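You operate a simulated robot arm through the tools that you are given. There is no shell and no other tool. Be economical: measure what you need, move in short steps, check, and stop when the job is done.

The job below is to be done with a simulated two-armed robot. You get a single attempt, and the scene is never put back.

TASK
Drain the air trap into the dip bath and stand it in the yellow nest to dry.
Fine: stand it in the bath before you open it, or it spills. Hold it while you turn the trap cock open. Shake the last drops out over the bath and leave the cock open. Set down upright: air trap.

The check looks at the end state, three seconds after you hand in, the way a careful person would. Anything else that was tipped, shoved, dropped, spilled or broken makes it a failure.

THE ROBOT
Two 7-joint arms with two-finger parallel grippers on one trunk, on a base that drives. Base frame: it is fixed to the floor where the robot stands at the start and does not move with it; the origin is under the middle of the robot, x ahead of it, y to its left, z up. Lengths are in mm, angles in rad, forces in N, time in s.
The left shoulder is at the start at [70, 163, 1170], the right one opposite. With the tool pointing down near the work surface each hand reaches from about 400 to 880 mm from the robot's upright axis, wherever it stands, measured 20 degrees to its own side. Places, roughly: bath [500, 300, 800]; dip bath [500, 300, 800]; nest [500, -700, 800]; trap cock [500, -200, 1000]. Payload 3.43 kg a hand.
The tool frame of a hand sits at the grasp point between the pads (the TCP): z along the fingers, y along the line on which they close. The tips reach 34 mm beyond it. Largest opening 128 mm; finger width 24, thickness 12; the body of the gripper, 48 by 130 mm, starts 96 mm behind the TCP.
Orientation is told as [roll, pitch, yaw] about the base's x, y, z axes, in that order, counted from this pose: with the fingers straight down and closing along the base's y, the tool's x points along the base's -x, its y along +y and its z along -z.

THE INTERFACE
- The arms move only by the tool apply_moves. It takes "left_increments", "right_increments" or both (then of equal length, played together; a hand with none holds still); each is a list of rows, each a list of 7 numbers: the opening, from 0 (shut) to 1 (fully open), then the shift along the tool's x, y, z in mm, then the turn, a rotation vector about the tool's x, y, z in rad. In form: [[claw, tx, ty, tz, wx, wy, wz], ...]. A call has 1 to 8 rows; each row is the pose to reach, as a shift and turn from the pose commanded when the call began, along the tool's axes at that moment. Rows are played at 5 a second. More than 50 mm and 0.15 rad between two rows, or a gripper value outside its range, and nothing of the call is played. Where a pose cannot be reached the arm comes as near as it can. A force on the tool above 40 N (or 10 N above the force at the start of the call, whichever is more), or a blocked arm, ends the call early, and 0.2 s more pass. The fingers move at their own pace (about 153 mm/s each) and stop on an object; they squeeze with about 33 N. The grip force told is the motor's: it shows also when the fingers shut on nothing. Time passes only in rows, and 0.2 s behind the last, so rows that repeat a pose let the fingers close. The reply holds the time, the measured pose of the TCP, the force on the tool along the base axes, the opening and the grip force, in the units named above and with some noise, with the torque about the TCP (base axes, N m) and any sound that the robot's microphone picked up.
- Cameras (640 x 400 px; columns grow to the right, rows downward): "scene" is now at [140.3, -27.5, 1399.6]; the picture's right is [-0.23, -0.97, 0.00], its down [-0.53, 0.13, -0.84] and it looks along [0.82, -0.19, -0.54] (base axes); focal length 214 px, centre (320, 200). "left" rides on the left gripper at [76, 11, -160] in its tool frame; the picture's right is [-0.15, 0.99, 0.00], its down [-0.88, -0.13, -0.46] and it looks along [-0.45, -0.07, 0.89] (tool axes); focal length 234 px, centre (320, 200). "right" rides on the right gripper at [76, -11, -160] in its tool frame; the picture's right is [0.15, 0.99, 0.00], its down [-0.88, 0.13, -0.46] and it looks along [-0.45, 0.07, 0.89] (tool axes); focal length 234 px, centre (320, 200). There is no depth. A picture from a camera that has moved, and an enlarged one, comes with that camera's place and axes in the base frame and with its lens. The place of the scene camera against the robot may be out by one fixed shift of up to 12 mm in any direction.
- snapshot(camera): a new picture of that camera. No time passes.
- slide_trunk(by): slides the trunk up (or, below 0, down) by that many mm; the arms and the scene camera ride with it, the base frame stays. It gives what a move gives, with no picture.
- steer(legs): drives the robot by 1 to 6 legs, each [ahead, left, turn to the left] in mm, mm and rad, along the robot's own axes; the way and the turn of a leg run together, so that a leg with both is an arc; at most 1500 mm and 3.142 rad a leg. The arms and the cameras ride along, it lands a little off, and it stops where it bumps. It gives what a move gives.
- head_to(pan, tilt): turns the head with the scene camera to pan (to the left, within 1.501 rad either way) and tilt (down, from -0.506 to 1.204), counted from straight ahead of the robot. It gives what a move gives.
- zoom(camera, box): a new picture of the part [left, top, right, bottom] of that camera's present view, enlarged. No time passes.
- finish_job(): hands the job in; it is judged then, once.

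Go step by step. Nothing tells you exact positions but the pictures and the camera data: compare them with the known pose of the tool, close in by small moves and look again before you grip or let go. The budget is 120 turns and 88 pictures, counting those below and the enlarged ones. Unless the task says otherwise, let go and move clear before handing in, and close with one line.

The tools are called after "Emit:" as name(argument=value, ...) on one line, values as JSON. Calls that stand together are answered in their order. apply_moves: Moves the arms, as the interface text tells. Its arguments: {"type":"object","properties":{"left_increments":{"type":"array"},"right_increments":{"type":"array"}},"required":[]} The other tools are called the same way: slide_trunk (by) slides the trunk up or down; steer (legs) drives the base; head_to (pan, tilt) turns the head that bears the scene camera; snapshot (camera) takes a picture; zoom (camera, box) takes an enlarged picture of a part of a camera's view; finish_job () hands the job in.

At the start:

```text
time_s: 0.0
left_ee_pos: [575.6, 127.2, 1248.4]
left_tcp_rot: [-0.001, 0.001, 0.001]
left_contact_force: [1.2, -0.2, -0.3]
left_moment: [0.03, 0.04, 0.02]
left_opening: 128.1
left_grip_force: 0.1
right_ee_pos: [442.0, -275.6, 1267.0]
right_tcp_rot: [0.001, 0.002, 0.0]
right_contact_force: [-0.3, -0.2, 0.2]
right_moment: [-0.01, 0.0, -0.04]
right_opening: 127.8
right_grip_force: 0.0
trunk travel left (down, up): [-650.0, 290.0]
robot x, y, heading: [-0.5, -0.9, -0.003]
head pan, tilt: [-0.232, 0.576]
```

scene: 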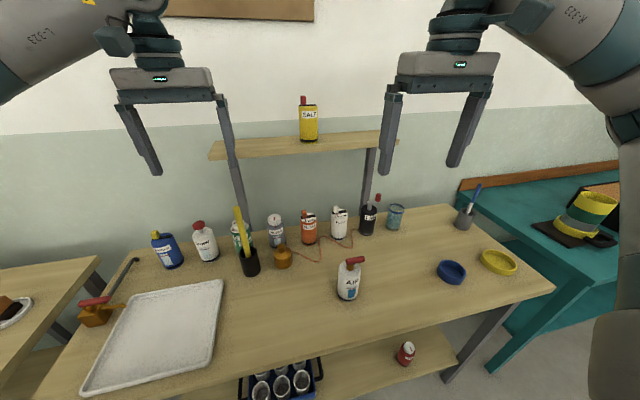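
right: 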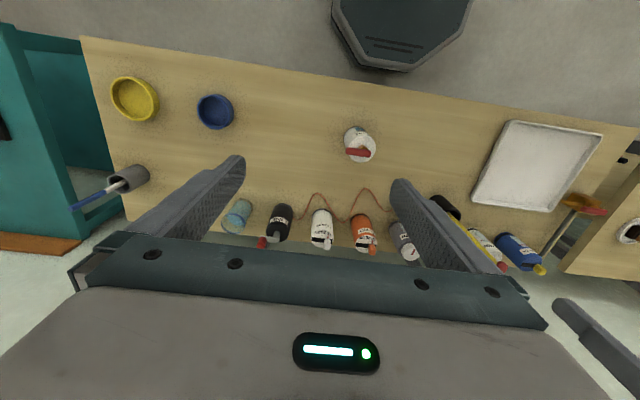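
left: 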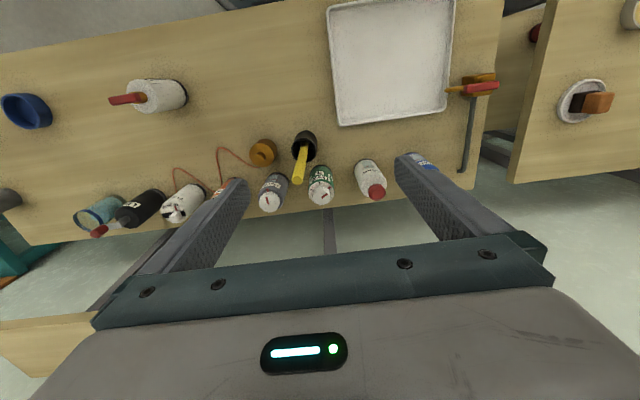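

I see a white vessel marked "AIR" with a red cock near the table's middle, the white tray (bath) to the left and the yellow ring nest at the right. I'll zoom in on these before moving.

Emit:
zoom(camera="scene", box=[300, 240, 400, 310])

Emit:
zoom(camera="right", box=[310, 100, 410, 190])

Emit:
zoom(camera="scene", box=[60, 190, 300, 400])

```text
5.71 times, centred on (350, 275) of scene
camera zoom: at [140.3, -27.5, 1399.6], right [-0.23, -0.97, 0.0], down [-0.53, 0.13, -0.84], along [0.82, -0.19, -0.54], focal length 1226 px, centre (149, -229)
```

zoom: 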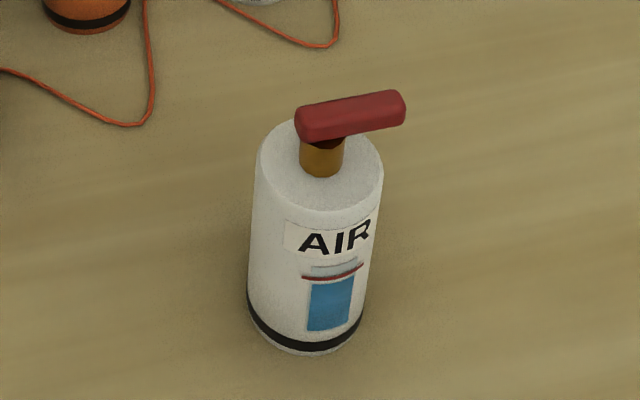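

```text
4.44 times, centred on (360, 145) of right
camera zoom: at [366.7, -286.0, 1427.4], right [-0.15, 0.99, 0.0], down [0.88, 0.13, 0.46], along [0.45, 0.07, -0.89], focal length 1041 px, centre (142, 444)
```

zoom: 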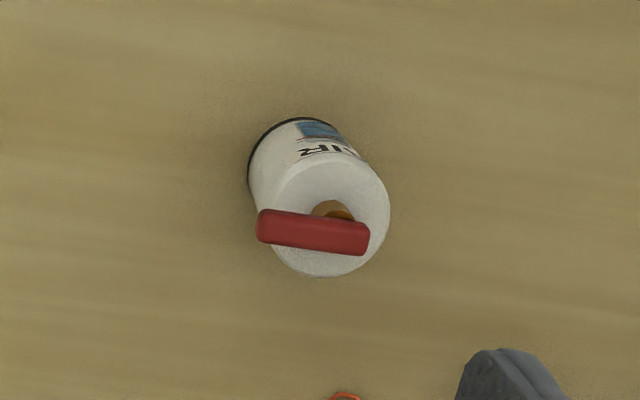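

```text
1.90 times, centred on (180, 295) of scene
camera zoom: at [140.3, -27.5, 1399.6], right [-0.23, -0.97, 0.0], down [-0.53, 0.13, -0.84], along [0.82, -0.19, -0.54], focal length 408 px, centre (587, 19)
```

zoom: 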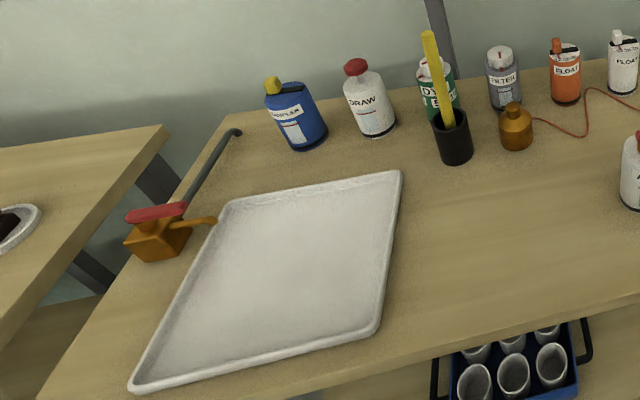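

The trap stands at about [476, -181], about 55 mm across and 117 mm tall, with its lever at z≈975 pointing to -y. I'll back the base off so the right hand can grip the body from the front at a slant, leaving the top free for the left hand.

Emit:
steer(legs=[[-250, 0, 0]])

Emit:
apply_moves(right_increments=[[1, 0, 0, 0, 0, -0.14, 0], [1, 0, 0, 0, 0, -0.28, 0], [1, 0, 0, 0, 0, -0.42, 0], [1, 0, 0, 0, 0, -0.56, 0], [1, 0, 0, 0, 0, -0.7, 0], [1, 0, 0, 0, 0, -0.84, 0], [1, 0, 0, 0, 0, -0.95, 0], [1, 0, 0, 0, 0, -1.047, 0]])

```text
time_s: 1.8
left_ee_pos: [327.6, 128.7, 1247.0]
left_tcp_rot: [0.001, 0.0, 0.004]
left_contact_force: [-0.4, -1.0, 0.1]
left_moment: [0.0, 0.01, 0.02]
left_opening: 128.0
left_grip_force: 0.0
right_ee_pos: [196.8, -274.0, 1266.0]
right_tcp_rot: [-0.001, 0.001, 0.004]
right_contact_force: [0.5, 0.2, -0.5]
right_moment: [0.0, 0.02, -0.01]
right_opening: 128.0
right_grip_force: 0.0
trunk travel left (down, up): [-650.0, 290.0]
robot x, y, heading: [-249.4, 0.5, 0.009]
head pan, tilt: [-0.232, 0.576]
```

```text
time_s: 3.6
left_ee_pos: [327.2, 128.4, 1247.7]
left_tcp_rot: [0.0, -0.001, 0.006]
left_contact_force: [0.5, 0.4, 0.6]
left_moment: [-0.02, 0.0, -0.01]
left_opening: 128.0
left_grip_force: 0.1
right_ee_pos: [218.8, -279.0, 1296.1]
right_tcp_rot: [0.001, -1.046, 0.008]
right_contact_force: [-0.1, -0.3, -0.1]
right_moment: [0.0, -0.01, -0.01]
right_opening: 127.9
right_grip_force: 0.0
right hand out of reach, approached as far as the arm can: row 7, 8
trunk travel left (down, up): [-650.0, 290.0]
robot x, y, heading: [-246.4, -0.7, 0.006]
head pan, tilt: [-0.232, 0.576]
```

Right hand is slanted 60° as wanted. Next I bring it to a standoff in front of the trap.

Emit:
apply_moves(right_increments=[[1, 26, 12, 35, 0, 0, 0], [1, 52, 24, 70, 0, 0, 0], [1, 79, 37, 104, 0, 0, 0], [1, 105, 49, 139, 0, 0, 0], [1, 131, 61, 174, 0, 0, 0], [1, 158, 73, 208, 0, 0, 0], [1, 184, 86, 243, 0, 0, 0], [1, 210, 98, 277, 0, 0, 0]])

Emit:
snapshot(camera="scene")

Emit:
snapshot(camera="right")

```text
time_s: 5.4
left_ee_pos: [329.7, 130.5, 1247.3]
left_tcp_rot: [0.0, -0.001, 0.004]
left_contact_force: [-0.6, -0.5, -0.1]
left_moment: [-0.01, 0.04, -0.02]
left_opening: 127.8
left_grip_force: 0.0
right_ee_pos: [351.9, -181.1, 974.6]
right_tcp_rot: [0.0, -1.047, 0.005]
right_contact_force: [0.1, 0.8, 0.0]
right_moment: [0.04, -0.01, -0.03]
right_opening: 127.8
right_grip_force: 0.1
right hand out of reach, approached as far as the arm can: row 1, 2, 3, 4, 5, 6
trunk travel left (down, up): [-650.0, 290.0]
robot x, y, heading: [-243.5, -1.9, 0.009]
head pan, tilt: [-0.232, 0.576]
```

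```text
81 pictures are left
camera scene: at [-105.3, -27.1, 1399.5], right [-0.23, -0.97, 0.0], down [-0.53, 0.12, -0.84], along [0.82, -0.19, -0.55], focal length 214 px, centre (320, 200)
```

scene: 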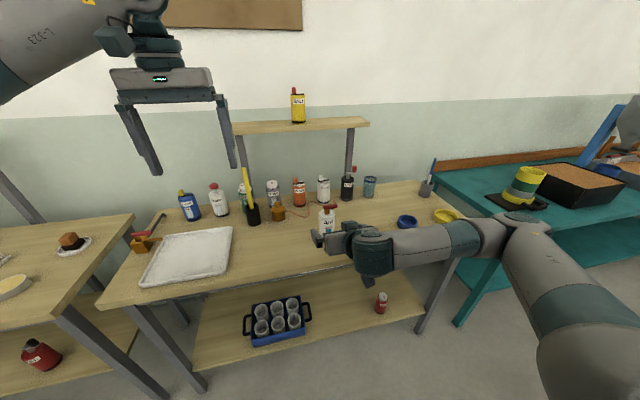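

```text
80 pictures are left
camera right: at [176.3, -191.5, 990.0], right [-0.08, 0.99, -0.13], down [0.05, 0.13, 0.99], along [1.0, 0.07, -0.06], focal length 234 px, centre (320, 200)
```

right: 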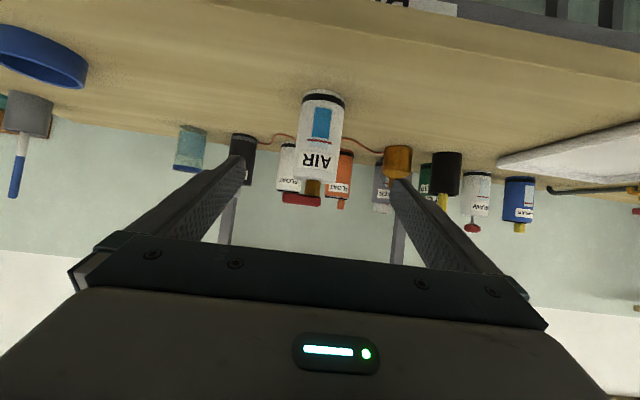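

The trap lines up with the hand (about [477, -182]). I advance along the fingers and look before closing.

Emit:
apply_moves(right_increments=[[1, 0, -1, 36, 0, 0, 0], [1, 0, -1, 72, 0, 0, 0], [1, 0, -1, 108, 0, 0, 0], [1, 0, -1, 143, 0, 0, 0]])

Emit:
snapshot(camera="right")

Emit:
zoom(camera="scene", box=[260, 170, 420, 270])

```text
time_s: 6.4
left_ee_pos: [328.0, 127.2, 1248.3]
left_tcp_rot: [0.002, 0.001, 0.005]
left_contact_force: [-1.2, 0.6, 0.9]
left_moment: [0.03, 0.01, 0.0]
left_opening: 127.8
left_grip_force: 0.0
right_ee_pos: [444.7, -178.9, 922.6]
right_tcp_rot: [-0.001, -1.038, 0.0]
right_contact_force: [0.9, 0.2, -0.3]
right_moment: [0.01, -0.03, 0.02]
right_opening: 128.1
right_grip_force: 0.0
right hand out of reach, approached as far as the arm can: row 3, 4
trunk travel left (down, up): [-650.0, 290.0]
robot x, y, heading: [-246.8, -0.1, 0.003]
head pan, tilt: [-0.232, 0.576]
```

```text
79 pictures are left
camera right: at [268.8, -189.6, 938.2], right [-0.07, 0.99, -0.13], down [0.05, 0.13, 0.99], along [1.0, 0.07, -0.06], focal length 234 px, centre (320, 200)
```

right: 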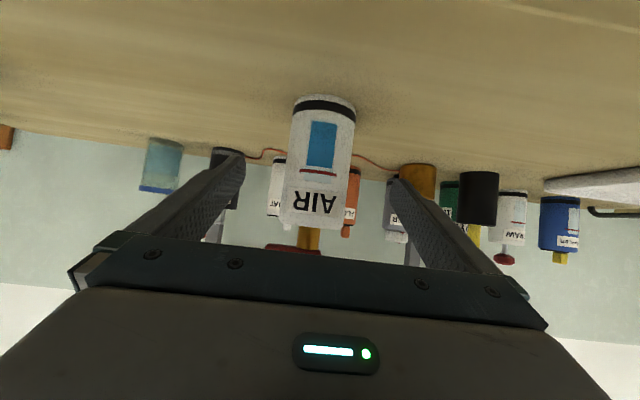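

```text
4.00 times, centred on (340, 220) of scene
camera zoom: at [-106.5, -29.4, 1399.6], right [-0.23, -0.97, 0.0], down [-0.53, 0.12, -0.84], along [0.82, -0.19, -0.55], focal length 858 px, centre (240, 120)
```

zoom: 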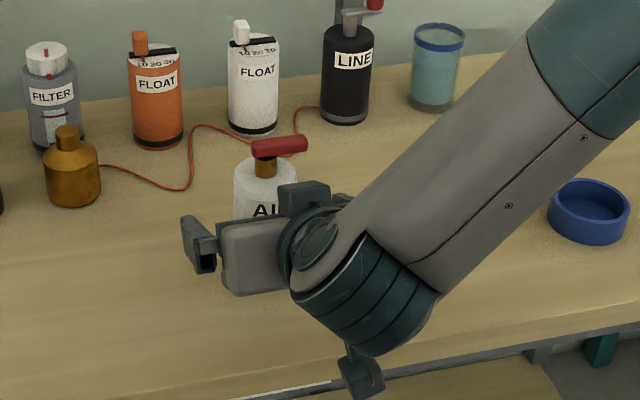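

The arm is at a joint limit a little short, but nicely aligned; I'll close the last 32 mm with the base and drop the trunk slightly, then check.

Emit:
slide_trunk(by=-12)

Emit:
steer(legs=[[32, -2, 0]])

Emit:
snapshot(camera="right")

Emit:
zoom(camera="scene", box=[260, 170, 420, 270])

```text
time_s: 7.0
left_ee_pos: [328.6, 128.9, 1236.4]
left_tcp_rot: [-0.002, 0.0, 0.005]
left_contact_force: [0.1, 0.0, -0.3]
left_moment: [0.04, 0.02, -0.01]
left_opening: 127.9
left_grip_force: 0.0
right_ee_pos: [443.5, -178.9, 909.4]
right_tcp_rot: [-0.001, -1.04, 0.004]
right_contact_force: [0.4, -0.3, -0.7]
right_moment: [0.05, -0.02, 0.0]
right_opening: 127.9
right_grip_force: 0.0
trunk travel left (down, up): [-638.0, 302.0]
robot x, y, heading: [-246.6, -2.1, 0.006]
head pan, tilt: [-0.232, 0.576]
```

```text
time_s: 7.8
left_ee_pos: [356.2, 128.0, 1237.6]
left_tcp_rot: [0.0, -0.005, 0.003]
left_contact_force: [-0.4, -0.1, -0.3]
left_moment: [-0.03, 0.01, 0.0]
left_opening: 127.9
left_grip_force: 0.0
right_ee_pos: [473.5, -179.5, 912.3]
right_tcp_rot: [-0.002, -1.039, 0.005]
right_contact_force: [-0.2, -0.6, -0.9]
right_moment: [-0.01, 0.01, 0.01]
right_opening: 128.0
right_grip_force: 0.2
trunk travel left (down, up): [-638.0, 302.0]
robot x, y, heading: [-214.4, -3.6, 0.005]
head pan, tilt: [-0.232, 0.576]
```

```text
77 pictures are left
camera right: at [297.2, -189.3, 928.1], right [-0.08, 0.99, -0.13], down [0.05, 0.13, 0.99], along [1.0, 0.07, -0.06], focal length 234 px, centre (320, 200)
```

right: 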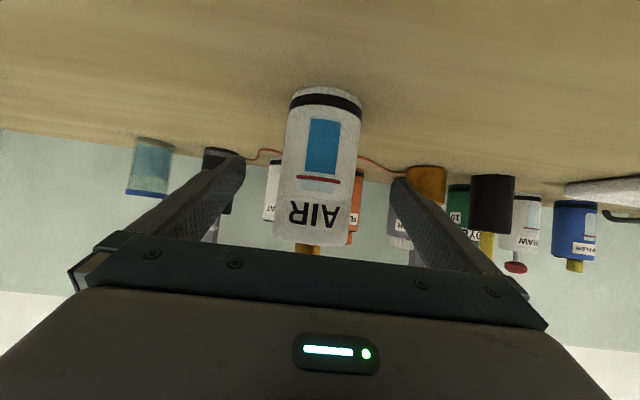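

```text
4.00 times, centred on (340, 220) of scene
camera zoom: at [-78.9, -28.8, 1388.1], right [-0.23, -0.97, 0.0], down [-0.53, 0.12, -0.84], along [0.82, -0.19, -0.54], focal length 858 px, centre (240, 120)
```

zoom: 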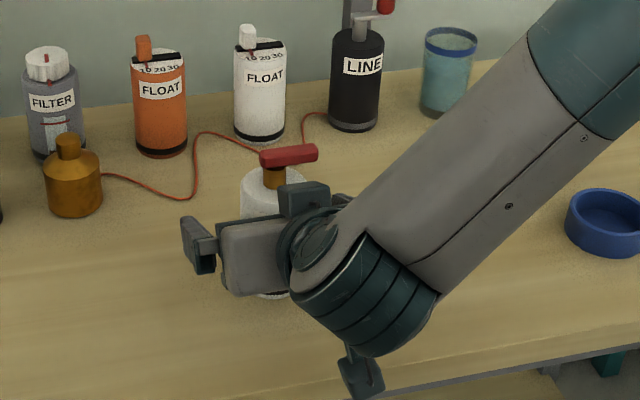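

The trap sits between the fingers, about 4 mm to -y. I shift slightly and close.

Emit:
apply_moves(right_increments=[[1, 0, -4, 0, 0, 0, 0], [0.6, 0, -4, 0, 0, 0, 0], [0.3, 0, -4, 0, 0, 0, 0], [0.3, 0, -4, 0, 0, 0, 0]])

```text
time_s: 8.8
left_ee_pos: [357.9, 126.6, 1236.2]
left_tcp_rot: [0.0, -0.002, 0.003]
left_contact_force: [-1.1, -0.7, -0.7]
left_moment: [-0.01, -0.05, -0.01]
left_opening: 128.1
left_grip_force: 0.0
right_ee_pos: [474.6, -185.0, 910.0]
right_tcp_rot: [-0.003, -1.039, 0.003]
right_contact_force: [-0.1, 0.9, -1.2]
right_moment: [0.28, 0.04, 0.07]
right_opening: 56.1
right_grip_force: 32.7
trunk travel left (down, up): [-638.0, 302.0]
robot x, y, heading: [-215.6, -2.1, 0.004]
head pan, tilt: [-0.232, 0.576]
```

Gripped at 56 mm. Lifting with the trunk.

Emit:
slide_trunk(by=80)

Emit:
snapshot(camera="right")

Emit:
head_to(pan=0.3, tilt=0.75)

Emit:
snapshot(camera="scene")

```text
time_s: 10.0
left_ee_pos: [358.1, 127.0, 1315.5]
left_tcp_rot: [0.0, -0.001, 0.005]
left_contact_force: [-0.6, 0.5, 0.9]
left_moment: [0.0, 0.03, 0.01]
left_opening: 127.8
left_grip_force: 0.1
right_ee_pos: [474.0, -184.8, 989.8]
right_tcp_rot: [-0.004, -1.037, 0.003]
right_contact_force: [0.0, -0.2, -1.6]
right_moment: [-0.02, 0.01, 0.02]
right_opening: 56.8
right_grip_force: 32.9
trunk travel left (down, up): [-718.0, 222.0]
robot x, y, heading: [-214.1, -2.1, -0.0]
head pan, tilt: [-0.232, 0.576]
```

```text
75 pictures are left
camera right: at [299.4, -194.1, 1006.4], right [-0.08, 0.99, -0.13], down [0.06, 0.13, 0.99], along [1.0, 0.07, -0.06], focal length 234 px, centre (320, 200)
```

right: 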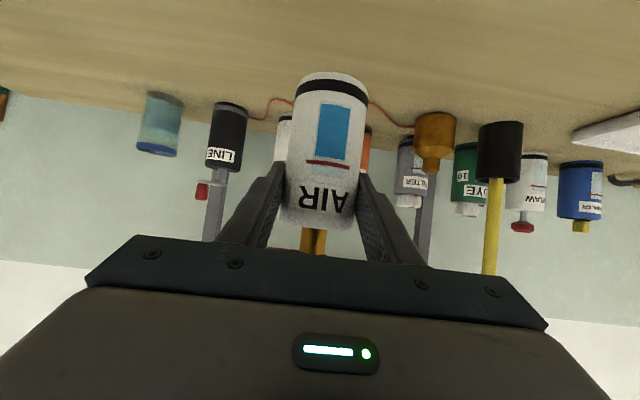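

```text
time_s: 11.0
left_ee_pos: [358.3, 128.5, 1316.6]
left_tcp_rot: [0.0, -0.003, 0.006]
left_contact_force: [-1.0, -0.3, -0.8]
left_moment: [0.04, 0.02, -0.01]
left_opening: 128.2
left_grip_force: 0.0
right_ee_pos: [475.0, -183.7, 990.0]
right_tcp_rot: [-0.002, -1.038, 0.002]
right_contact_force: [-1.6, -0.5, -0.7]
right_moment: [0.0, 0.0, -0.02]
right_opening: 56.9
right_grip_force: 33.1
trunk travel left (down, up): [-718.0, 222.0]
robot x, y, heading: [-215.1, -1.4, 0.006]
head pan, tilt: [0.3, 0.75]
```

```text
74 pictures are left
camera scene: at [-83.0, 15.7, 1452.6], right [0.3, -0.95, 0.0], down [-0.65, -0.2, -0.73], along [0.7, 0.22, -0.68], focal length 214 px, centre (320, 200)
```

scene: 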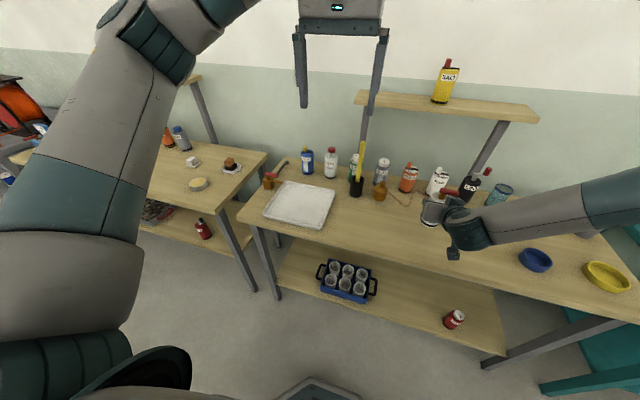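

Trap is lifted cleanly. I drive left so that it hangs over the right part of the bath (aim [490, 250]).

Emit:
steer(legs=[[15, 434, 0]])

Emit:
head_to(pan=-0.2, tilt=0.65)

Emit:
snapshot(camera="scene")

Emit:
snapshot(camera="right")

```text
time_s: 13.7
left_ee_pos: [370.9, 565.6, 1315.6]
left_tcp_rot: [0.0, 0.0, 0.005]
left_contact_force: [-0.4, -1.2, 0.0]
left_moment: [0.01, 0.02, 0.02]
left_opening: 128.0
left_grip_force: 0.0
right_ee_pos: [488.4, 255.0, 989.4]
right_tcp_rot: [-0.002, -1.038, 0.003]
right_contact_force: [-0.2, 0.1, -1.3]
right_moment: [-0.01, 0.02, 0.02]
right_opening: 56.7
right_grip_force: 33.7
trunk travel left (down, up): [-718.0, 222.0]
robot x, y, heading: [-200.9, 435.8, 0.005]
head pan, tilt: [0.3, 0.75]
```

```text
time_s: 14.6
left_ee_pos: [371.4, 567.1, 1316.7]
left_tcp_rot: [0.001, -0.001, 0.009]
left_contact_force: [0.3, -0.3, 0.5]
left_moment: [0.03, 0.01, -0.01]
left_opening: 128.0
left_grip_force: 0.1
right_ee_pos: [488.5, 256.2, 989.7]
right_tcp_rot: [-0.004, -1.038, 0.005]
right_contact_force: [0.8, 0.0, -1.3]
right_moment: [0.0, -0.01, -0.02]
right_opening: 56.8
right_grip_force: 32.9
trunk travel left (down, up): [-718.0, 222.0]
robot x, y, heading: [-203.6, 434.3, 0.005]
head pan, tilt: [-0.201, 0.649]
```

```text
73 pictures are left
camera scene: at [-64.1, 412.6, 1461.1], right [-0.19, -0.98, 0.0], down [-0.59, 0.12, -0.8], along [0.78, -0.15, -0.61], focal length 214 px, centre (320, 200)
```

scene: 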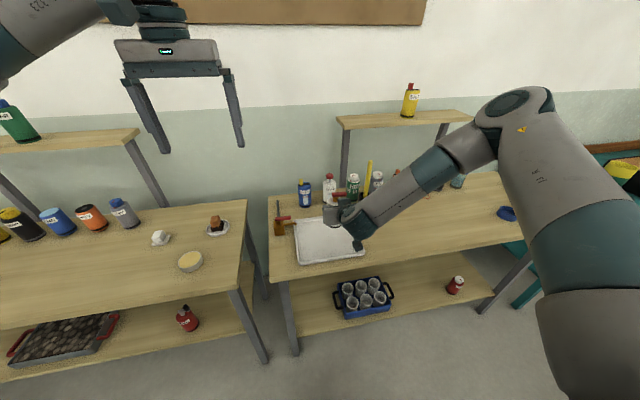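

```text
72 pictures are left
camera right: at [312.1, 244.7, 1006.5], right [-0.08, 0.99, -0.13], down [0.05, 0.13, 0.99], along [1.0, 0.07, -0.06], focal length 234 px, centre (320, 200)
```

right: 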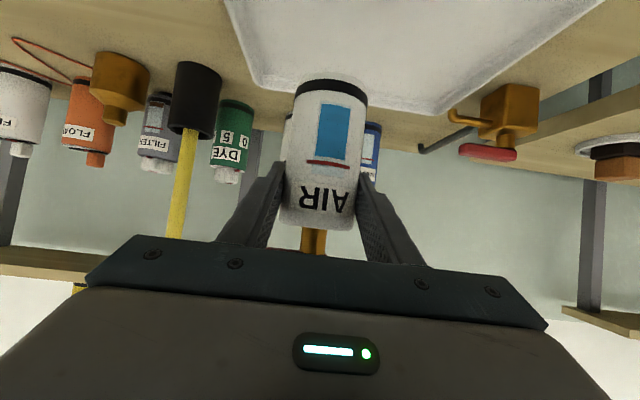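

The trap hangs over the bath. Lowering, stopping short of the floor, then feeling for contact.

Emit:
slide_trunk(by=-66)

Emit:
slide_trunk(by=-5)

Emit:
snapshot(camera="right")

```text
time_s: 15.6
left_ee_pos: [368.9, 566.8, 1250.8]
left_tcp_rot: [-0.001, -0.002, 0.006]
left_contact_force: [1.4, 0.2, 0.0]
left_moment: [0.03, 0.01, 0.02]
left_opening: 128.0
left_grip_force: 0.1
right_ee_pos: [487.1, 255.0, 928.3]
right_tcp_rot: [-0.002, -1.045, 0.004]
right_contact_force: [2.0, -0.5, 17.6]
right_moment: [0.11, 0.09, -0.01]
right_opening: 56.8
right_grip_force: 33.0
trunk travel left (down, up): [-652.0, 288.0]
robot x, y, heading: [-202.4, 438.6, 0.001]
head pan, tilt: [-0.201, 0.649]
```

```text
time_s: 16.2
left_ee_pos: [370.4, 566.0, 1247.1]
left_tcp_rot: [0.001, -0.003, 0.007]
left_contact_force: [-0.4, 0.1, 0.5]
left_moment: [0.05, 0.0, -0.02]
left_opening: 128.3
left_grip_force: 0.0
right_ee_pos: [486.7, 256.9, 921.8]
right_tcp_rot: [-0.005, -1.041, 0.005]
right_contact_force: [1.7, -2.0, 23.5]
right_moment: [0.08, -0.4, 0.08]
right_opening: 56.9
right_grip_force: 32.5
trunk travel left (down, up): [-647.0, 293.0]
robot x, y, heading: [-201.7, 438.3, 0.007]
head pan, tilt: [-0.201, 0.649]
```

```text
71 pictures are left
camera right: at [310.9, 245.3, 937.6], right [-0.08, 0.99, -0.13], down [0.05, 0.13, 0.99], along [1.0, 0.07, -0.06], focal length 234 px, centre (320, 200)
```

right: 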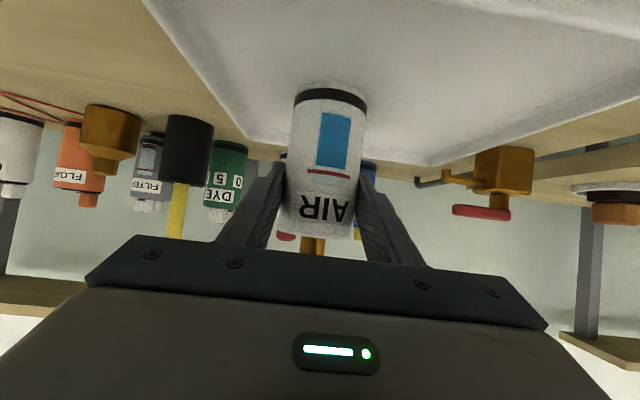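

The trap stands on the bath floor (contact felt). I relieve the force by 2 mm and bring the left hand over, turning it 90° so that it closes across the lever.

Emit:
slide_trunk(by=2)

Emit:
apply_moves(left_increments=[[1, -12, -37, 13, 0, 0, 0.145], [1, -25, -74, 26, 0, 0, 0.29], [1, -37, -111, 39, 0, 0, 0.435], [1, -50, -148, 52, 0, 0, 0.58], [1, -62, -185, 65, 0, 0, 0.725], [1, -75, -222, 78, 0, 0, 0.87], [1, -87, -259, 91, 0, 0, 1.015], [1, -100, -296, 105, 0, 0, 1.16]])

Emit:
snapshot(camera="scene")

Emit:
snapshot(camera="left")

```text
time_s: 16.7
left_ee_pos: [369.7, 566.6, 1246.9]
left_tcp_rot: [0.0, -0.002, 0.005]
left_contact_force: [0.9, -1.0, 0.0]
left_moment: [-0.04, -0.02, 0.01]
left_opening: 127.9
left_grip_force: 0.0
right_ee_pos: [486.9, 256.7, 921.7]
right_tcp_rot: [-0.005, -1.038, 0.005]
right_contact_force: [3.3, -0.3, 16.3]
right_moment: [0.22, -0.68, -0.05]
right_opening: 56.8
right_grip_force: 32.8
trunk travel left (down, up): [-649.0, 291.0]
robot x, y, heading: [-203.0, 436.8, 0.004]
head pan, tilt: [-0.201, 0.649]
```

```text
time_s: 18.5
left_ee_pos: [424.7, 329.7, 1106.1]
left_tcp_rot: [0.01, -0.001, -1.047]
left_contact_force: [0.5, 1.0, -0.5]
left_moment: [-0.08, 0.0, 0.0]
left_opening: 127.8
left_grip_force: 0.0
left hand out of reach, approached as far as the arm can: row 7, 8
right_ee_pos: [488.9, 255.7, 921.1]
right_tcp_rot: [-0.007, -1.038, 0.008]
right_contact_force: [0.3, -0.9, 8.4]
right_moment: [0.16, -0.17, -0.11]
right_opening: 56.7
right_grip_force: 32.7
trunk travel left (down, up): [-649.0, 291.0]
robot x, y, heading: [-203.1, 439.0, 0.006]
head pan, tilt: [-0.201, 0.649]
```

```text
70 pictures are left
camera scene: at [-63.3, 415.1, 1392.1], right [-0.19, -0.98, 0.0], down [-0.59, 0.12, -0.8], along [0.78, -0.16, -0.61], focal length 214 px, centre (320, 200)
```

scene: 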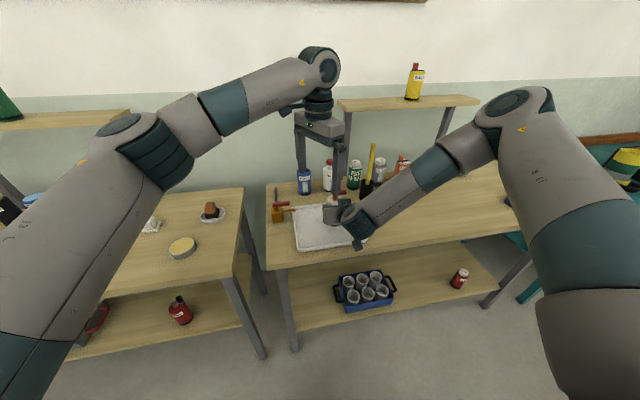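

```text
69 pictures are left
camera left: at [395.7, 401.4, 1267.5], right [0.93, 0.37, 0.01], down [0.32, -0.83, 0.45], along [0.17, -0.42, -0.89], focal length 234 px, centre (320, 200)
```

left: 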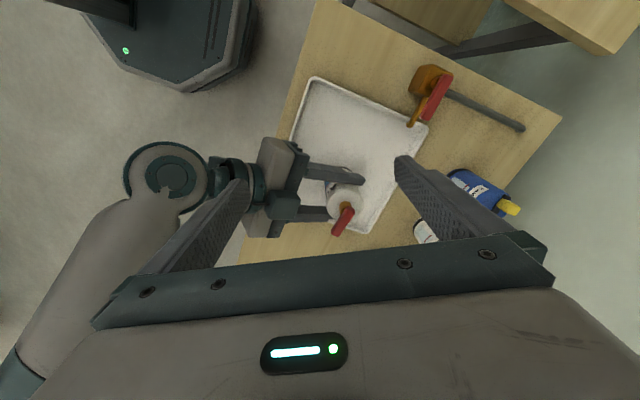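

The left hand stopped short of its goal, yawed -60°. I probe whether it can reach over the lever with that yaw.

Emit:
apply_moves(left_increments=[[1, -28, 2, 9, 0, 0, 0], [1, -56, 4, 18, 0, 0, 0], [1, -84, 6, 27, 0, 0, 0], [1, -113, 8, 36, 0, 0, 0]])

Emit:
snapshot(camera="left")

```text
time_s: 19.5
left_ee_pos: [435.9, 297.0, 1087.6]
left_tcp_rot: [0.006, 0.003, -1.031]
left_contact_force: [-0.1, -0.9, -0.3]
left_moment: [-0.01, -0.01, -0.05]
left_opening: 128.1
left_grip_force: 0.1
left hand out of reach, approached as far as the arm can: row 1, 2, 3, 4
right_ee_pos: [486.4, 254.4, 921.6]
right_tcp_rot: [-0.005, -1.04, 0.006]
right_contact_force: [-1.5, -2.5, 7.5]
right_moment: [0.0, -0.06, 0.0]
right_opening: 56.5
right_grip_force: 32.5
trunk travel left (down, up): [-649.0, 291.0]
robot x, y, heading: [-204.7, 436.0, 0.004]
head pan, tilt: [-0.201, 0.649]
```

```text
68 pictures are left
camera left: at [407.0, 367.1, 1247.8], right [0.92, 0.38, 0.01], down [0.34, -0.82, 0.45], along [0.18, -0.42, -0.89], focal length 234 px, centre (320, 200)
```

left: 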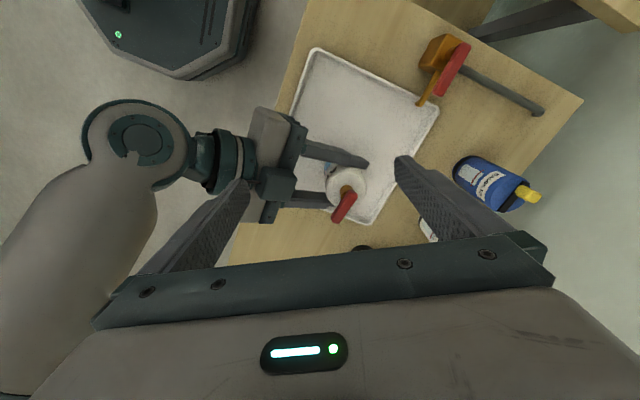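

The left arm can't comfortably reach so far across. I'll retreat the left hand, lift the trap, and shift it with the right arm toward the robot's middle (turning it a bit left), then recentre with the base.

Emit:
apply_moves(left_increments=[[1, 35, 0, -15, 0, 0, 0], [1, 70, 0, -30, 0, 0, 0], [1, 105, 0, -45, 0, 0, 0], [1, 145, 0, -60, 0, 0, 0]])

Emit:
slide_trunk(by=60)

Emit:
apply_moves(right_increments=[[0.2, 6, 26, -10, -0.07, 0, -0.04], [0.2, 12, 52, -20, -0.14, 0, -0.08], [0.2, 18, 78, -30, -0.21, 0, -0.12], [0.2, 24, 104, -41, -0.28, 0, -0.16], [0.2, 30, 130, -52, -0.346, 0, -0.2]])

Emit:
snapshot(camera="right")

```text
time_s: 20.5
left_ee_pos: [363.9, 421.1, 1143.6]
left_tcp_rot: [0.009, 0.002, -1.047]
left_contact_force: [-0.6, 0.5, 0.8]
left_moment: [-0.05, -0.05, 0.0]
left_opening: 127.8
left_grip_force: 0.1
right_ee_pos: [487.1, 255.2, 922.2]
right_tcp_rot: [-0.006, -1.039, 0.007]
right_contact_force: [-1.9, -0.8, 5.9]
right_moment: [0.11, -0.01, 0.02]
right_opening: 57.0
right_grip_force: 33.4
trunk travel left (down, up): [-649.0, 291.0]
robot x, y, heading: [-205.9, 436.2, 0.007]
head pan, tilt: [-0.201, 0.649]
```

```text
time_s: 21.5
left_ee_pos: [365.8, 419.4, 1203.5]
left_tcp_rot: [0.007, 0.003, -1.047]
left_contact_force: [0.2, -0.1, -1.2]
left_moment: [-0.01, 0.01, -0.01]
left_opening: 128.2
left_grip_force: 0.1
right_ee_pos: [488.5, 255.1, 981.5]
right_tcp_rot: [-0.004, -1.035, 0.005]
right_contact_force: [-0.8, -1.2, -1.9]
right_moment: [0.01, 0.02, 0.02]
right_opening: 56.7
right_grip_force: 33.1
trunk travel left (down, up): [-709.0, 231.0]
robot x, y, heading: [-202.7, 433.9, 0.004]
head pan, tilt: [-0.201, 0.649]
```

```text
time_s: 22.7
left_ee_pos: [365.0, 419.7, 1206.7]
left_tcp_rot: [0.011, 0.003, -1.046]
left_contact_force: [-0.5, 0.2, -0.1]
left_moment: [0.0, -0.01, -0.01]
left_opening: 128.2
left_grip_force: 0.2
right_ee_pos: [433.9, 343.7, 969.7]
right_tcp_rot: [0.001, -1.039, 0.399]
right_contact_force: [-0.1, 0.3, -1.9]
right_moment: [-0.03, -0.01, -0.03]
right_opening: 56.9
right_grip_force: 33.0
right hand out of reach, approached as far as the arm can: row 1, 2, 3, 4, 5
trunk travel left (down, up): [-709.0, 231.0]
robot x, y, heading: [-201.6, 439.9, 0.002]
head pan, tilt: [-0.201, 0.649]
```

```text
67 pictures are left
camera right: at [276.7, 266.0, 986.0], right [-0.45, 0.88, -0.13], down [0.0, 0.14, 0.99], along [0.89, 0.45, -0.06], focal length 234 px, centre (320, 200)
```

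right: 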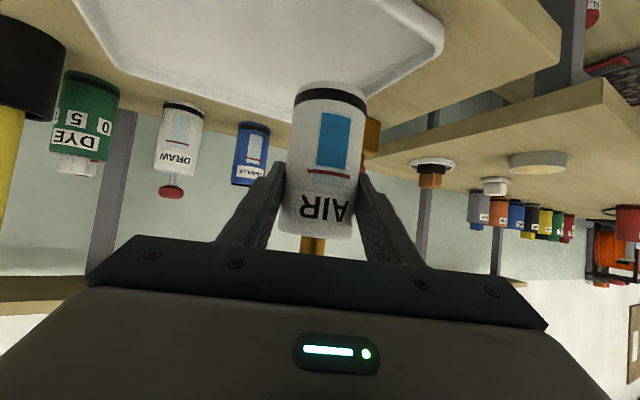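

The trap is now nearer the middle, turned 0.4. I recentre with the base over the bath and lower.

Emit:
steer(legs=[[56, -90, 0]])

Emit:
slide_trunk(by=-40)

Emit:
slide_trunk(by=-8)

Emit:
snapshot(camera="right")

```text
time_s: 23.9
left_ee_pos: [421.2, 331.6, 1204.6]
left_tcp_rot: [0.008, 0.005, -1.045]
left_contact_force: [-0.4, -0.1, -0.4]
left_moment: [0.02, -0.02, -0.01]
left_opening: 128.0
left_grip_force: 0.1
right_ee_pos: [489.4, 255.4, 967.9]
right_tcp_rot: [0.004, -1.037, 0.4]
right_contact_force: [-0.8, -0.5, -1.7]
right_moment: [-0.02, 0.01, 0.02]
right_opening: 56.7
right_grip_force: 32.9
trunk travel left (down, up): [-709.0, 231.0]
robot x, y, heading: [-144.9, 346.4, 0.006]
head pan, tilt: [-0.201, 0.649]
```

```text
time_s: 24.7
left_ee_pos: [420.2, 331.1, 1164.7]
left_tcp_rot: [0.009, 0.003, -1.046]
left_contact_force: [0.3, -0.2, 0.3]
left_moment: [0.0, -0.05, -0.02]
left_opening: 128.2
left_grip_force: 0.0
right_ee_pos: [490.3, 254.9, 929.6]
right_tcp_rot: [0.005, -1.039, 0.399]
right_contact_force: [-0.8, -0.9, -2.1]
right_moment: [0.0, 0.02, -0.05]
right_opening: 56.9
right_grip_force: 33.0
trunk travel left (down, up): [-669.0, 271.0]
robot x, y, heading: [-142.1, 350.1, 0.006]
head pan, tilt: [-0.201, 0.649]
```

```text
time_s: 25.3
left_ee_pos: [421.0, 331.0, 1157.5]
left_tcp_rot: [0.011, 0.006, -1.047]
left_contact_force: [0.4, -0.3, 0.4]
left_moment: [-0.02, 0.03, -0.01]
left_opening: 128.1
left_grip_force: 0.0
right_ee_pos: [490.5, 255.8, 921.8]
right_tcp_rot: [0.005, -1.039, 0.398]
right_contact_force: [0.3, -0.2, 2.1]
right_moment: [-0.02, -0.17, -0.02]
right_opening: 56.6
right_grip_force: 32.7
trunk travel left (down, up): [-661.0, 279.0]
robot x, y, heading: [-146.2, 347.4, 0.003]
head pan, tilt: [-0.201, 0.649]
```

```text
66 pictures are left
camera right: at [332.8, 178.0, 938.3], right [-0.46, 0.88, -0.12], down [0.0, 0.14, 0.99], along [0.89, 0.45, -0.06], focal length 234 px, centre (320, 200)
```

right: 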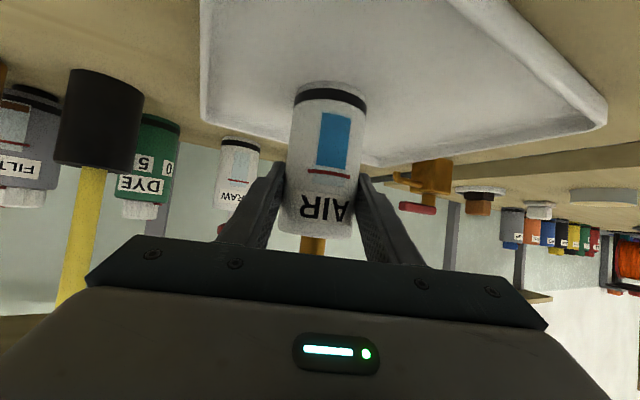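

Trap stands in the bath again. Now the left hand goes over the lever.

Emit:
apply_moves(left_increments=[[1, -29, 5, 17, 0, 0, 0.03], [1, -58, 10, 34, 0, 0, 0.06], [1, -87, 15, 51, 0, 0, 0.09], [1, -116, 20, 67, 0, 0, 0.12]])

Emit:
snapshot(camera="left")

Emit:
snapshot(camera="scene")

```text
time_s: 26.3
left_ee_pos: [471.1, 271.5, 1111.1]
left_tcp_rot: [0.009, 0.004, -1.127]
left_contact_force: [0.4, 0.2, 0.7]
left_moment: [0.02, 0.01, 0.01]
left_opening: 128.3
left_grip_force: 0.0
left hand out of reach, approached as far as the arm can: row 3, 4
right_ee_pos: [489.2, 254.9, 921.8]
right_tcp_rot: [0.003, -1.039, 0.4]
right_contact_force: [0.2, -0.2, 5.0]
right_moment: [0.18, -0.22, -0.01]
right_opening: 56.7
right_grip_force: 33.0
trunk travel left (down, up): [-661.0, 279.0]
robot x, y, heading: [-146.7, 345.9, 0.003]
head pan, tilt: [-0.201, 0.649]
```

```text
65 pictures are left
camera left: at [447.7, 343.9, 1270.9], right [0.96, 0.29, 0.01], down [0.26, -0.85, 0.45], along [0.14, -0.43, -0.89], focal length 234 px, centre (320, 200)
```

left: 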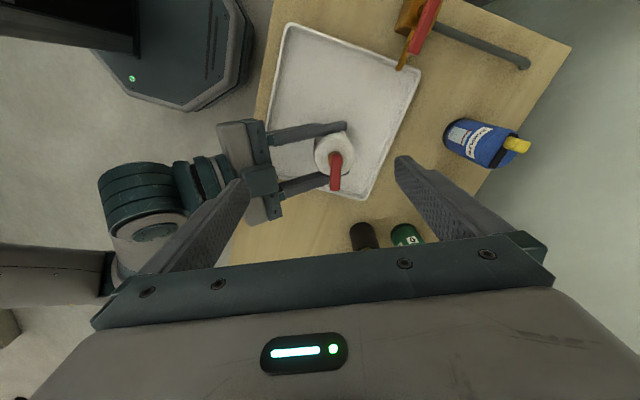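

```text
64 pictures are left
camera scene: at [-9.1, 324.4, 1404.2], right [-0.19, -0.98, 0.0], down [-0.59, 0.12, -0.8], along [0.78, -0.15, -0.6], focal length 214 px, centre (320, 200)
```

scene: 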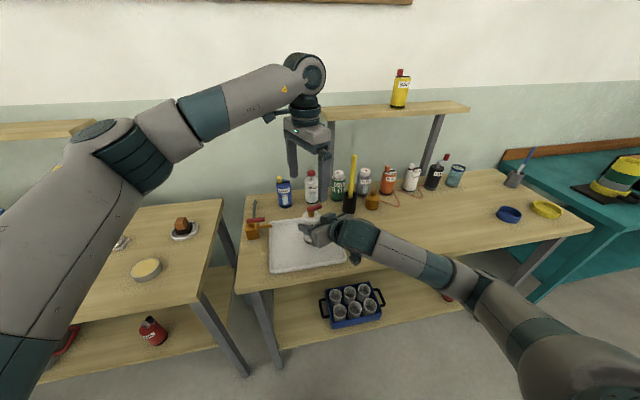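

The arm is nearly straight; tilting the tool outward will gain reach, and the lever lies along that direction anyway. Lever runs from about [488, 279] to [504, 232], axis at about [494, 265].

Emit:
apply_moves(left_increments=[[1, -9, 3, 7, 0, -0.13, 0.015], [1, -18, 7, 14, 0, -0.26, 0.03], [1, -27, 10, 22, 0, -0.38, 0.04], [1, -35, 14, 30, 0, -0.42, 0.05]])

Emit:
snapshot(camera="left")

```text
time_s: 27.3
left_ee_pos: [505.7, 311.9, 1103.1]
left_tcp_rot: [0.046, -0.281, -1.129]
left_contact_force: [0.9, -0.8, 0.1]
left_moment: [0.06, 0.04, 0.01]
left_opening: 127.7
left_grip_force: 0.0
left hand out of reach, approached as far as the arm can: row 1, 2, 3, 4
right_ee_pos: [489.5, 254.9, 922.0]
right_tcp_rot: [0.009, -1.04, 0.394]
right_contact_force: [1.2, 3.0, 9.0]
right_moment: [0.01, -0.12, 0.07]
right_opening: 56.7
right_grip_force: 32.4
trunk travel left (down, up): [-661.0, 279.0]
robot x, y, heading: [-150.7, 345.8, 0.008]
head pan, tilt: [-0.201, 0.649]
```

```text
63 pictures are left
camera left: at [458.8, 420.5, 1236.6], right [0.95, 0.31, 0.09], down [0.17, -0.72, 0.68], along [0.27, -0.63, -0.73], focal length 234 px, centre (320, 200)
```

left: 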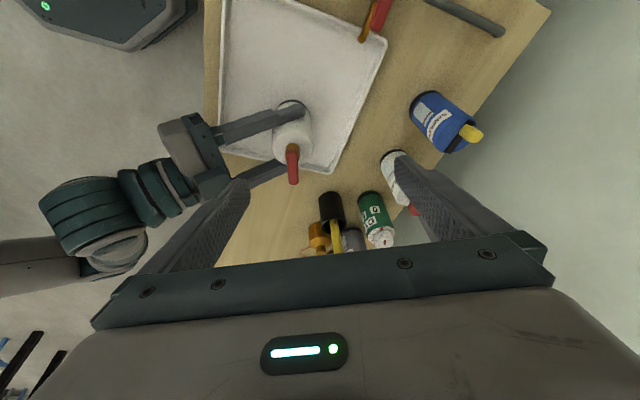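

The tilted/yawed pose is limited by the wrist. I test a less-yawed pose (about -0.5), tool down, over the lever; a pushing turn works in that pose too.

Emit:
apply_moves(left_increments=[[0.6, -8, -5, 0, -0.015, 0.047, -0.105], [0.6, -17, -11, 0, -0.03, 0.094, -0.21], [0.6, -26, -17, 5, -0.044, 0.14, -0.315], [0.6, -35, -23, 12, -0.059, 0.187, -0.42], [0.6, -44, -28, 20, -0.073, 0.234, -0.525], [0.6, -52, -34, 28, -0.088, 0.281, -0.629]])

Emit:
snapshot(camera="left")

```text
time_s: 28.7
left_ee_pos: [497.5, 248.9, 1092.2]
left_tcp_rot: [0.039, -0.018, -0.483]
left_contact_force: [0.5, -0.5, 0.8]
left_moment: [0.02, 0.01, -0.03]
left_opening: 76.7
left_grip_force: 0.2
right_ee_pos: [489.7, 256.8, 922.0]
right_tcp_rot: [0.003, -1.04, 0.399]
right_contact_force: [-0.2, -0.4, 7.2]
right_moment: [-0.13, -0.27, 0.03]
right_opening: 56.6
right_grip_force: 33.0
trunk travel left (down, up): [-661.0, 279.0]
robot x, y, heading: [-147.9, 346.2, 0.013]
head pan, tilt: [-0.201, 0.649]
```

```text
62 pictures are left
camera left: at [431.1, 289.0, 1250.4], right [0.59, 0.81, 0.04], down [0.7, -0.53, 0.47], along [0.4, -0.24, -0.88], focal length 234 px, centre (320, 200)
```

left: 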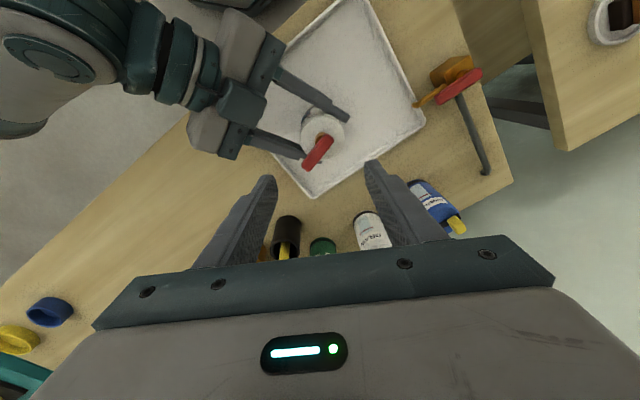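

Reached over the lever at yaw -0.48. I zoom on the cock for any marking of its turning direction and exact place.

Emit:
zoom(camera="left", box=[270, 85, 370, 185])

Emit:
zoom(camera="scene", box=[260, 180, 380, 270])

```text
4.00 times, centred on (320, 135) of left
camera zoom: at [431.1, 289.0, 1250.4], right [0.59, 0.81, 0.04], down [0.7, -0.53, 0.47], along [0.4, -0.24, -0.88], focal length 937 px, centre (320, 460)
```

zoom: 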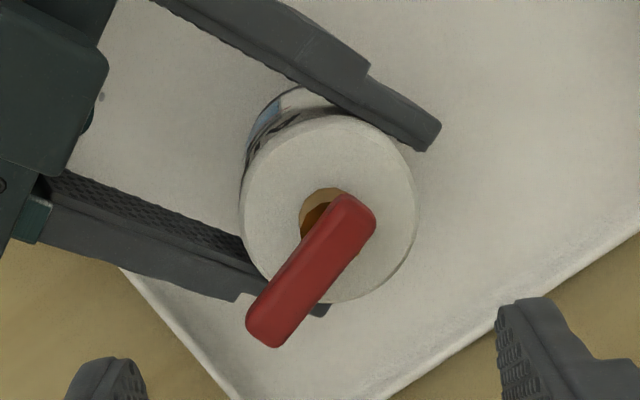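

```text
4.44 times, centred on (320, 225) of scene
camera zoom: at [-9.2, 323.4, 1404.2], right [-0.19, -0.98, 0.0], down [-0.59, 0.12, -0.8], along [0.78, -0.15, -0.6], focal length 953 px, centre (320, 89)
```

zoom: 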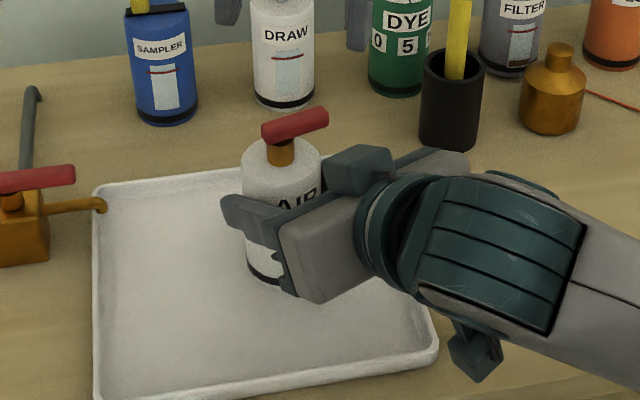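

Lever: axis ≈ [491, 263], tip ≈ [503, 233], top z≈997. I narrow the hand into a fork, turn it to yaw about -0.9 and come down above the lever.

Emit:
apply_moves(left_increments=[[0.4, -1, -1, 0, 0, 0, 0.14], [0.4, -2, -2, 0, 0, 0, 0.28], [0.4, -4, -4, 0, 0, 0, 0.42], [0.4, -4, -4, 26, 0, 0, 0.42], [0.4, -4, -4, 50, 0, 0, 0.42]])

Emit:
zoom(camera="left", box=[220, 80, 420, 260])

```text
time_s: 29.9
left_ee_pos: [501.4, 243.7, 1041.5]
left_tcp_rot: [0.04, -0.002, -0.905]
left_contact_force: [0.2, -0.1, 0.1]
left_moment: [0.01, 0.06, 0.0]
left_opening: 51.3
left_grip_force: 0.0
right_ee_pos: [489.5, 256.5, 922.2]
right_tcp_rot: [0.004, -1.038, 0.401]
right_contact_force: [-0.7, -0.9, 7.5]
right_moment: [0.08, -0.16, -0.01]
right_opening: 56.9
right_grip_force: 33.2
trunk travel left (down, up): [-661.0, 279.0]
robot x, y, heading: [-150.7, 346.3, 0.003]
head pan, tilt: [-0.201, 0.649]
```

```text
2.22 times, centred on (320, 170) of left
camera zoom: at [459.2, 306.8, 1201.5], right [0.87, 0.5, 0.04], down [0.43, -0.78, 0.45], along [0.26, -0.37, -0.89], focal length 520 px, centre (320, 267)
```

zoom: 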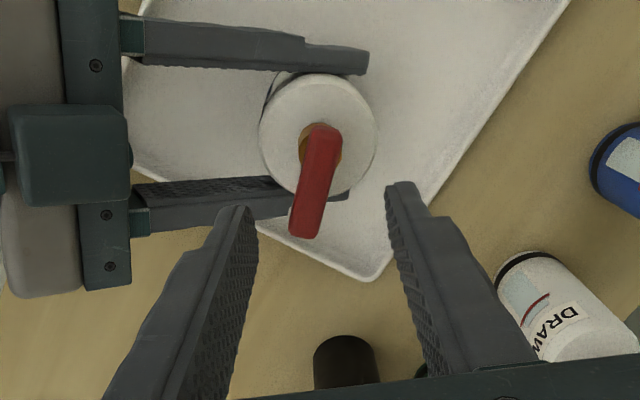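

Lever lies between the fingers. Descend the last 28 mm with a bit more yaw.

Emit:
apply_moves(left_increments=[[0.4, 0, 0, 14, 0, 0, 0.1], [0.4, 0, 0, 28, 0, 0, 0.2]])

Emit:
zoom(camera="left", box=[220, 80, 420, 260])

Emit:
zoom(camera="scene", box=[260, 140, 380, 270])

```text
time_s: 30.5
left_ee_pos: [503.2, 244.3, 1019.3]
left_tcp_rot: [0.042, 0.004, -1.054]
left_contact_force: [0.2, -0.3, -0.4]
left_moment: [-0.04, 0.03, -0.03]
left_opening: 51.3
left_grip_force: 0.1
left hand out of reach, approached as far as the arm can: row 2
right_ee_pos: [489.7, 255.3, 922.6]
right_tcp_rot: [0.003, -1.038, 0.4]
right_contact_force: [-0.5, -1.4, 7.4]
right_moment: [0.05, -0.08, 0.03]
right_opening: 56.9
right_grip_force: 33.2
trunk travel left (down, up): [-661.0, 279.0]
robot x, y, heading: [-146.8, 346.1, 0.003]
head pan, tilt: [-0.201, 0.649]
```

```text
2.22 times, centred on (320, 170) of left
camera zoom: at [470.6, 312.4, 1180.3], right [0.93, 0.36, 0.04], down [0.31, -0.84, 0.45], along [0.2, -0.4, -0.89], focal length 520 px, centre (320, 267)
```

zoom: 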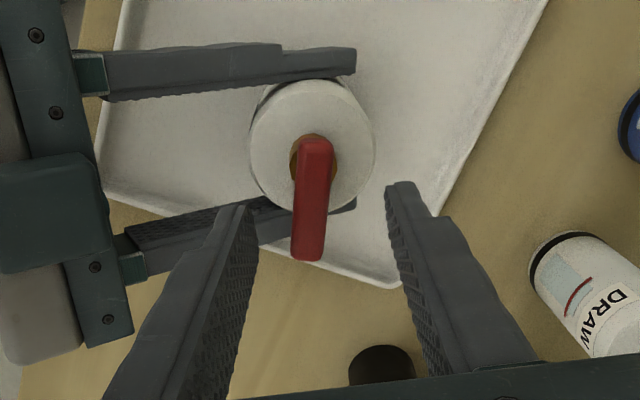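

```text
3.08 times, centred on (320, 205) of scene
camera zoom: at [-9.5, 324.1, 1404.2], right [-0.19, -0.98, 0.0], down [-0.59, 0.12, -0.8], along [0.78, -0.15, -0.6], focal length 660 px, centre (320, 185)
```

zoom: 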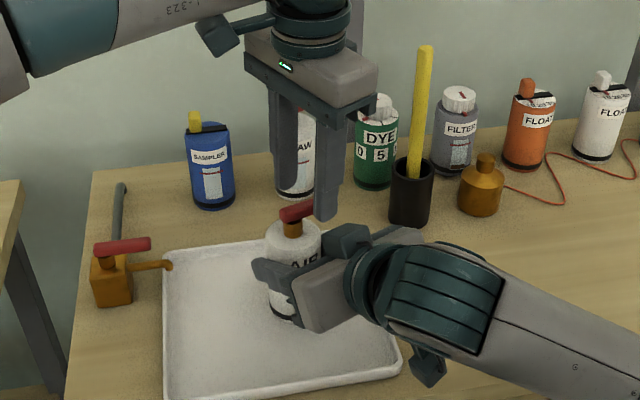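

The fork straddles the lever; I lower 9 mm more, centre and narrow it, then look.

Emit:
apply_moves(left_increments=[[0.4, 1, -2, 0, 0, 0, -0.08], [0.4, 1, -3, 9, 0, 0, -0.08], [0.22, 1, -3, 9, 0, 0, -0.08], [0.22, 1, -3, 9, 0, 0, -0.08]])

Emit:
zoom(camera="left", box=[220, 80, 420, 260])

Emit:
zoom(camera="scene", box=[280, 160, 360, 240])

```text
time_s: 31.5
left_ee_pos: [500.9, 244.1, 1009.3]
left_tcp_rot: [0.042, 0.0, -0.972]
left_contact_force: [0.3, 0.8, -0.2]
left_moment: [0.02, 0.01, -0.03]
left_opening: 28.1
left_grip_force: 0.1
right_ee_pos: [490.0, 255.9, 920.7]
right_tcp_rot: [0.003, -1.038, 0.4]
right_contact_force: [-1.3, -1.0, 6.3]
right_moment: [0.05, -0.05, 0.02]
right_opening: 56.6
right_grip_force: 33.2
trunk travel left (down, up): [-661.0, 279.0]
robot x, y, heading: [-149.9, 347.9, 0.005]
head pan, tilt: [-0.201, 0.649]
```

```text
2.22 times, centred on (320, 170) of left
camera zoom: at [461.4, 309.5, 1171.0], right [0.9, 0.44, 0.04], down [0.37, -0.81, 0.45], along [0.23, -0.39, -0.89], focal length 520 px, centre (320, 267)
```

zoom: 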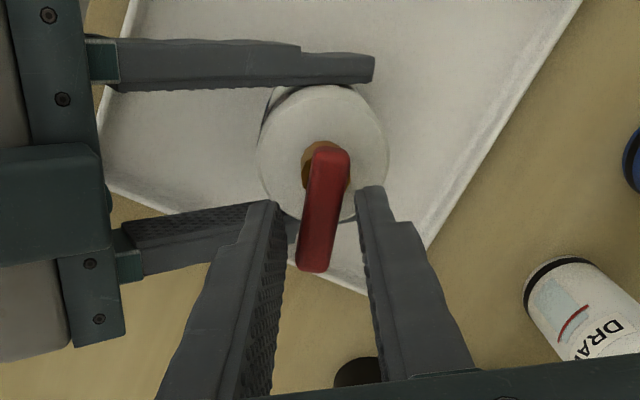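

```text
5.00 times, centred on (320, 200) of scene
camera zoom: at [-9.5, 324.1, 1404.2], right [-0.19, -0.98, 0.0], down [-0.59, 0.12, -0.8], along [0.78, -0.15, -0.6], focal length 1072 px, centre (320, 200)
```

zoom: 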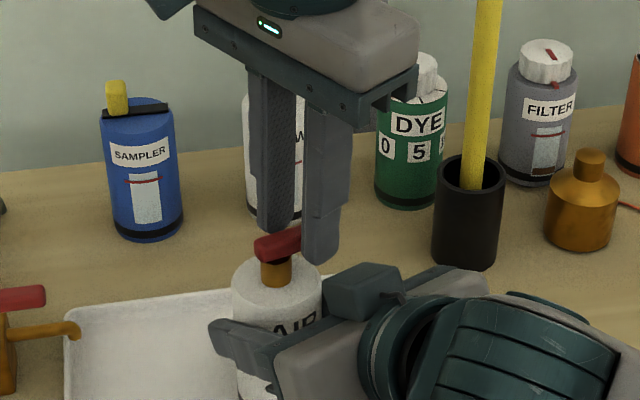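

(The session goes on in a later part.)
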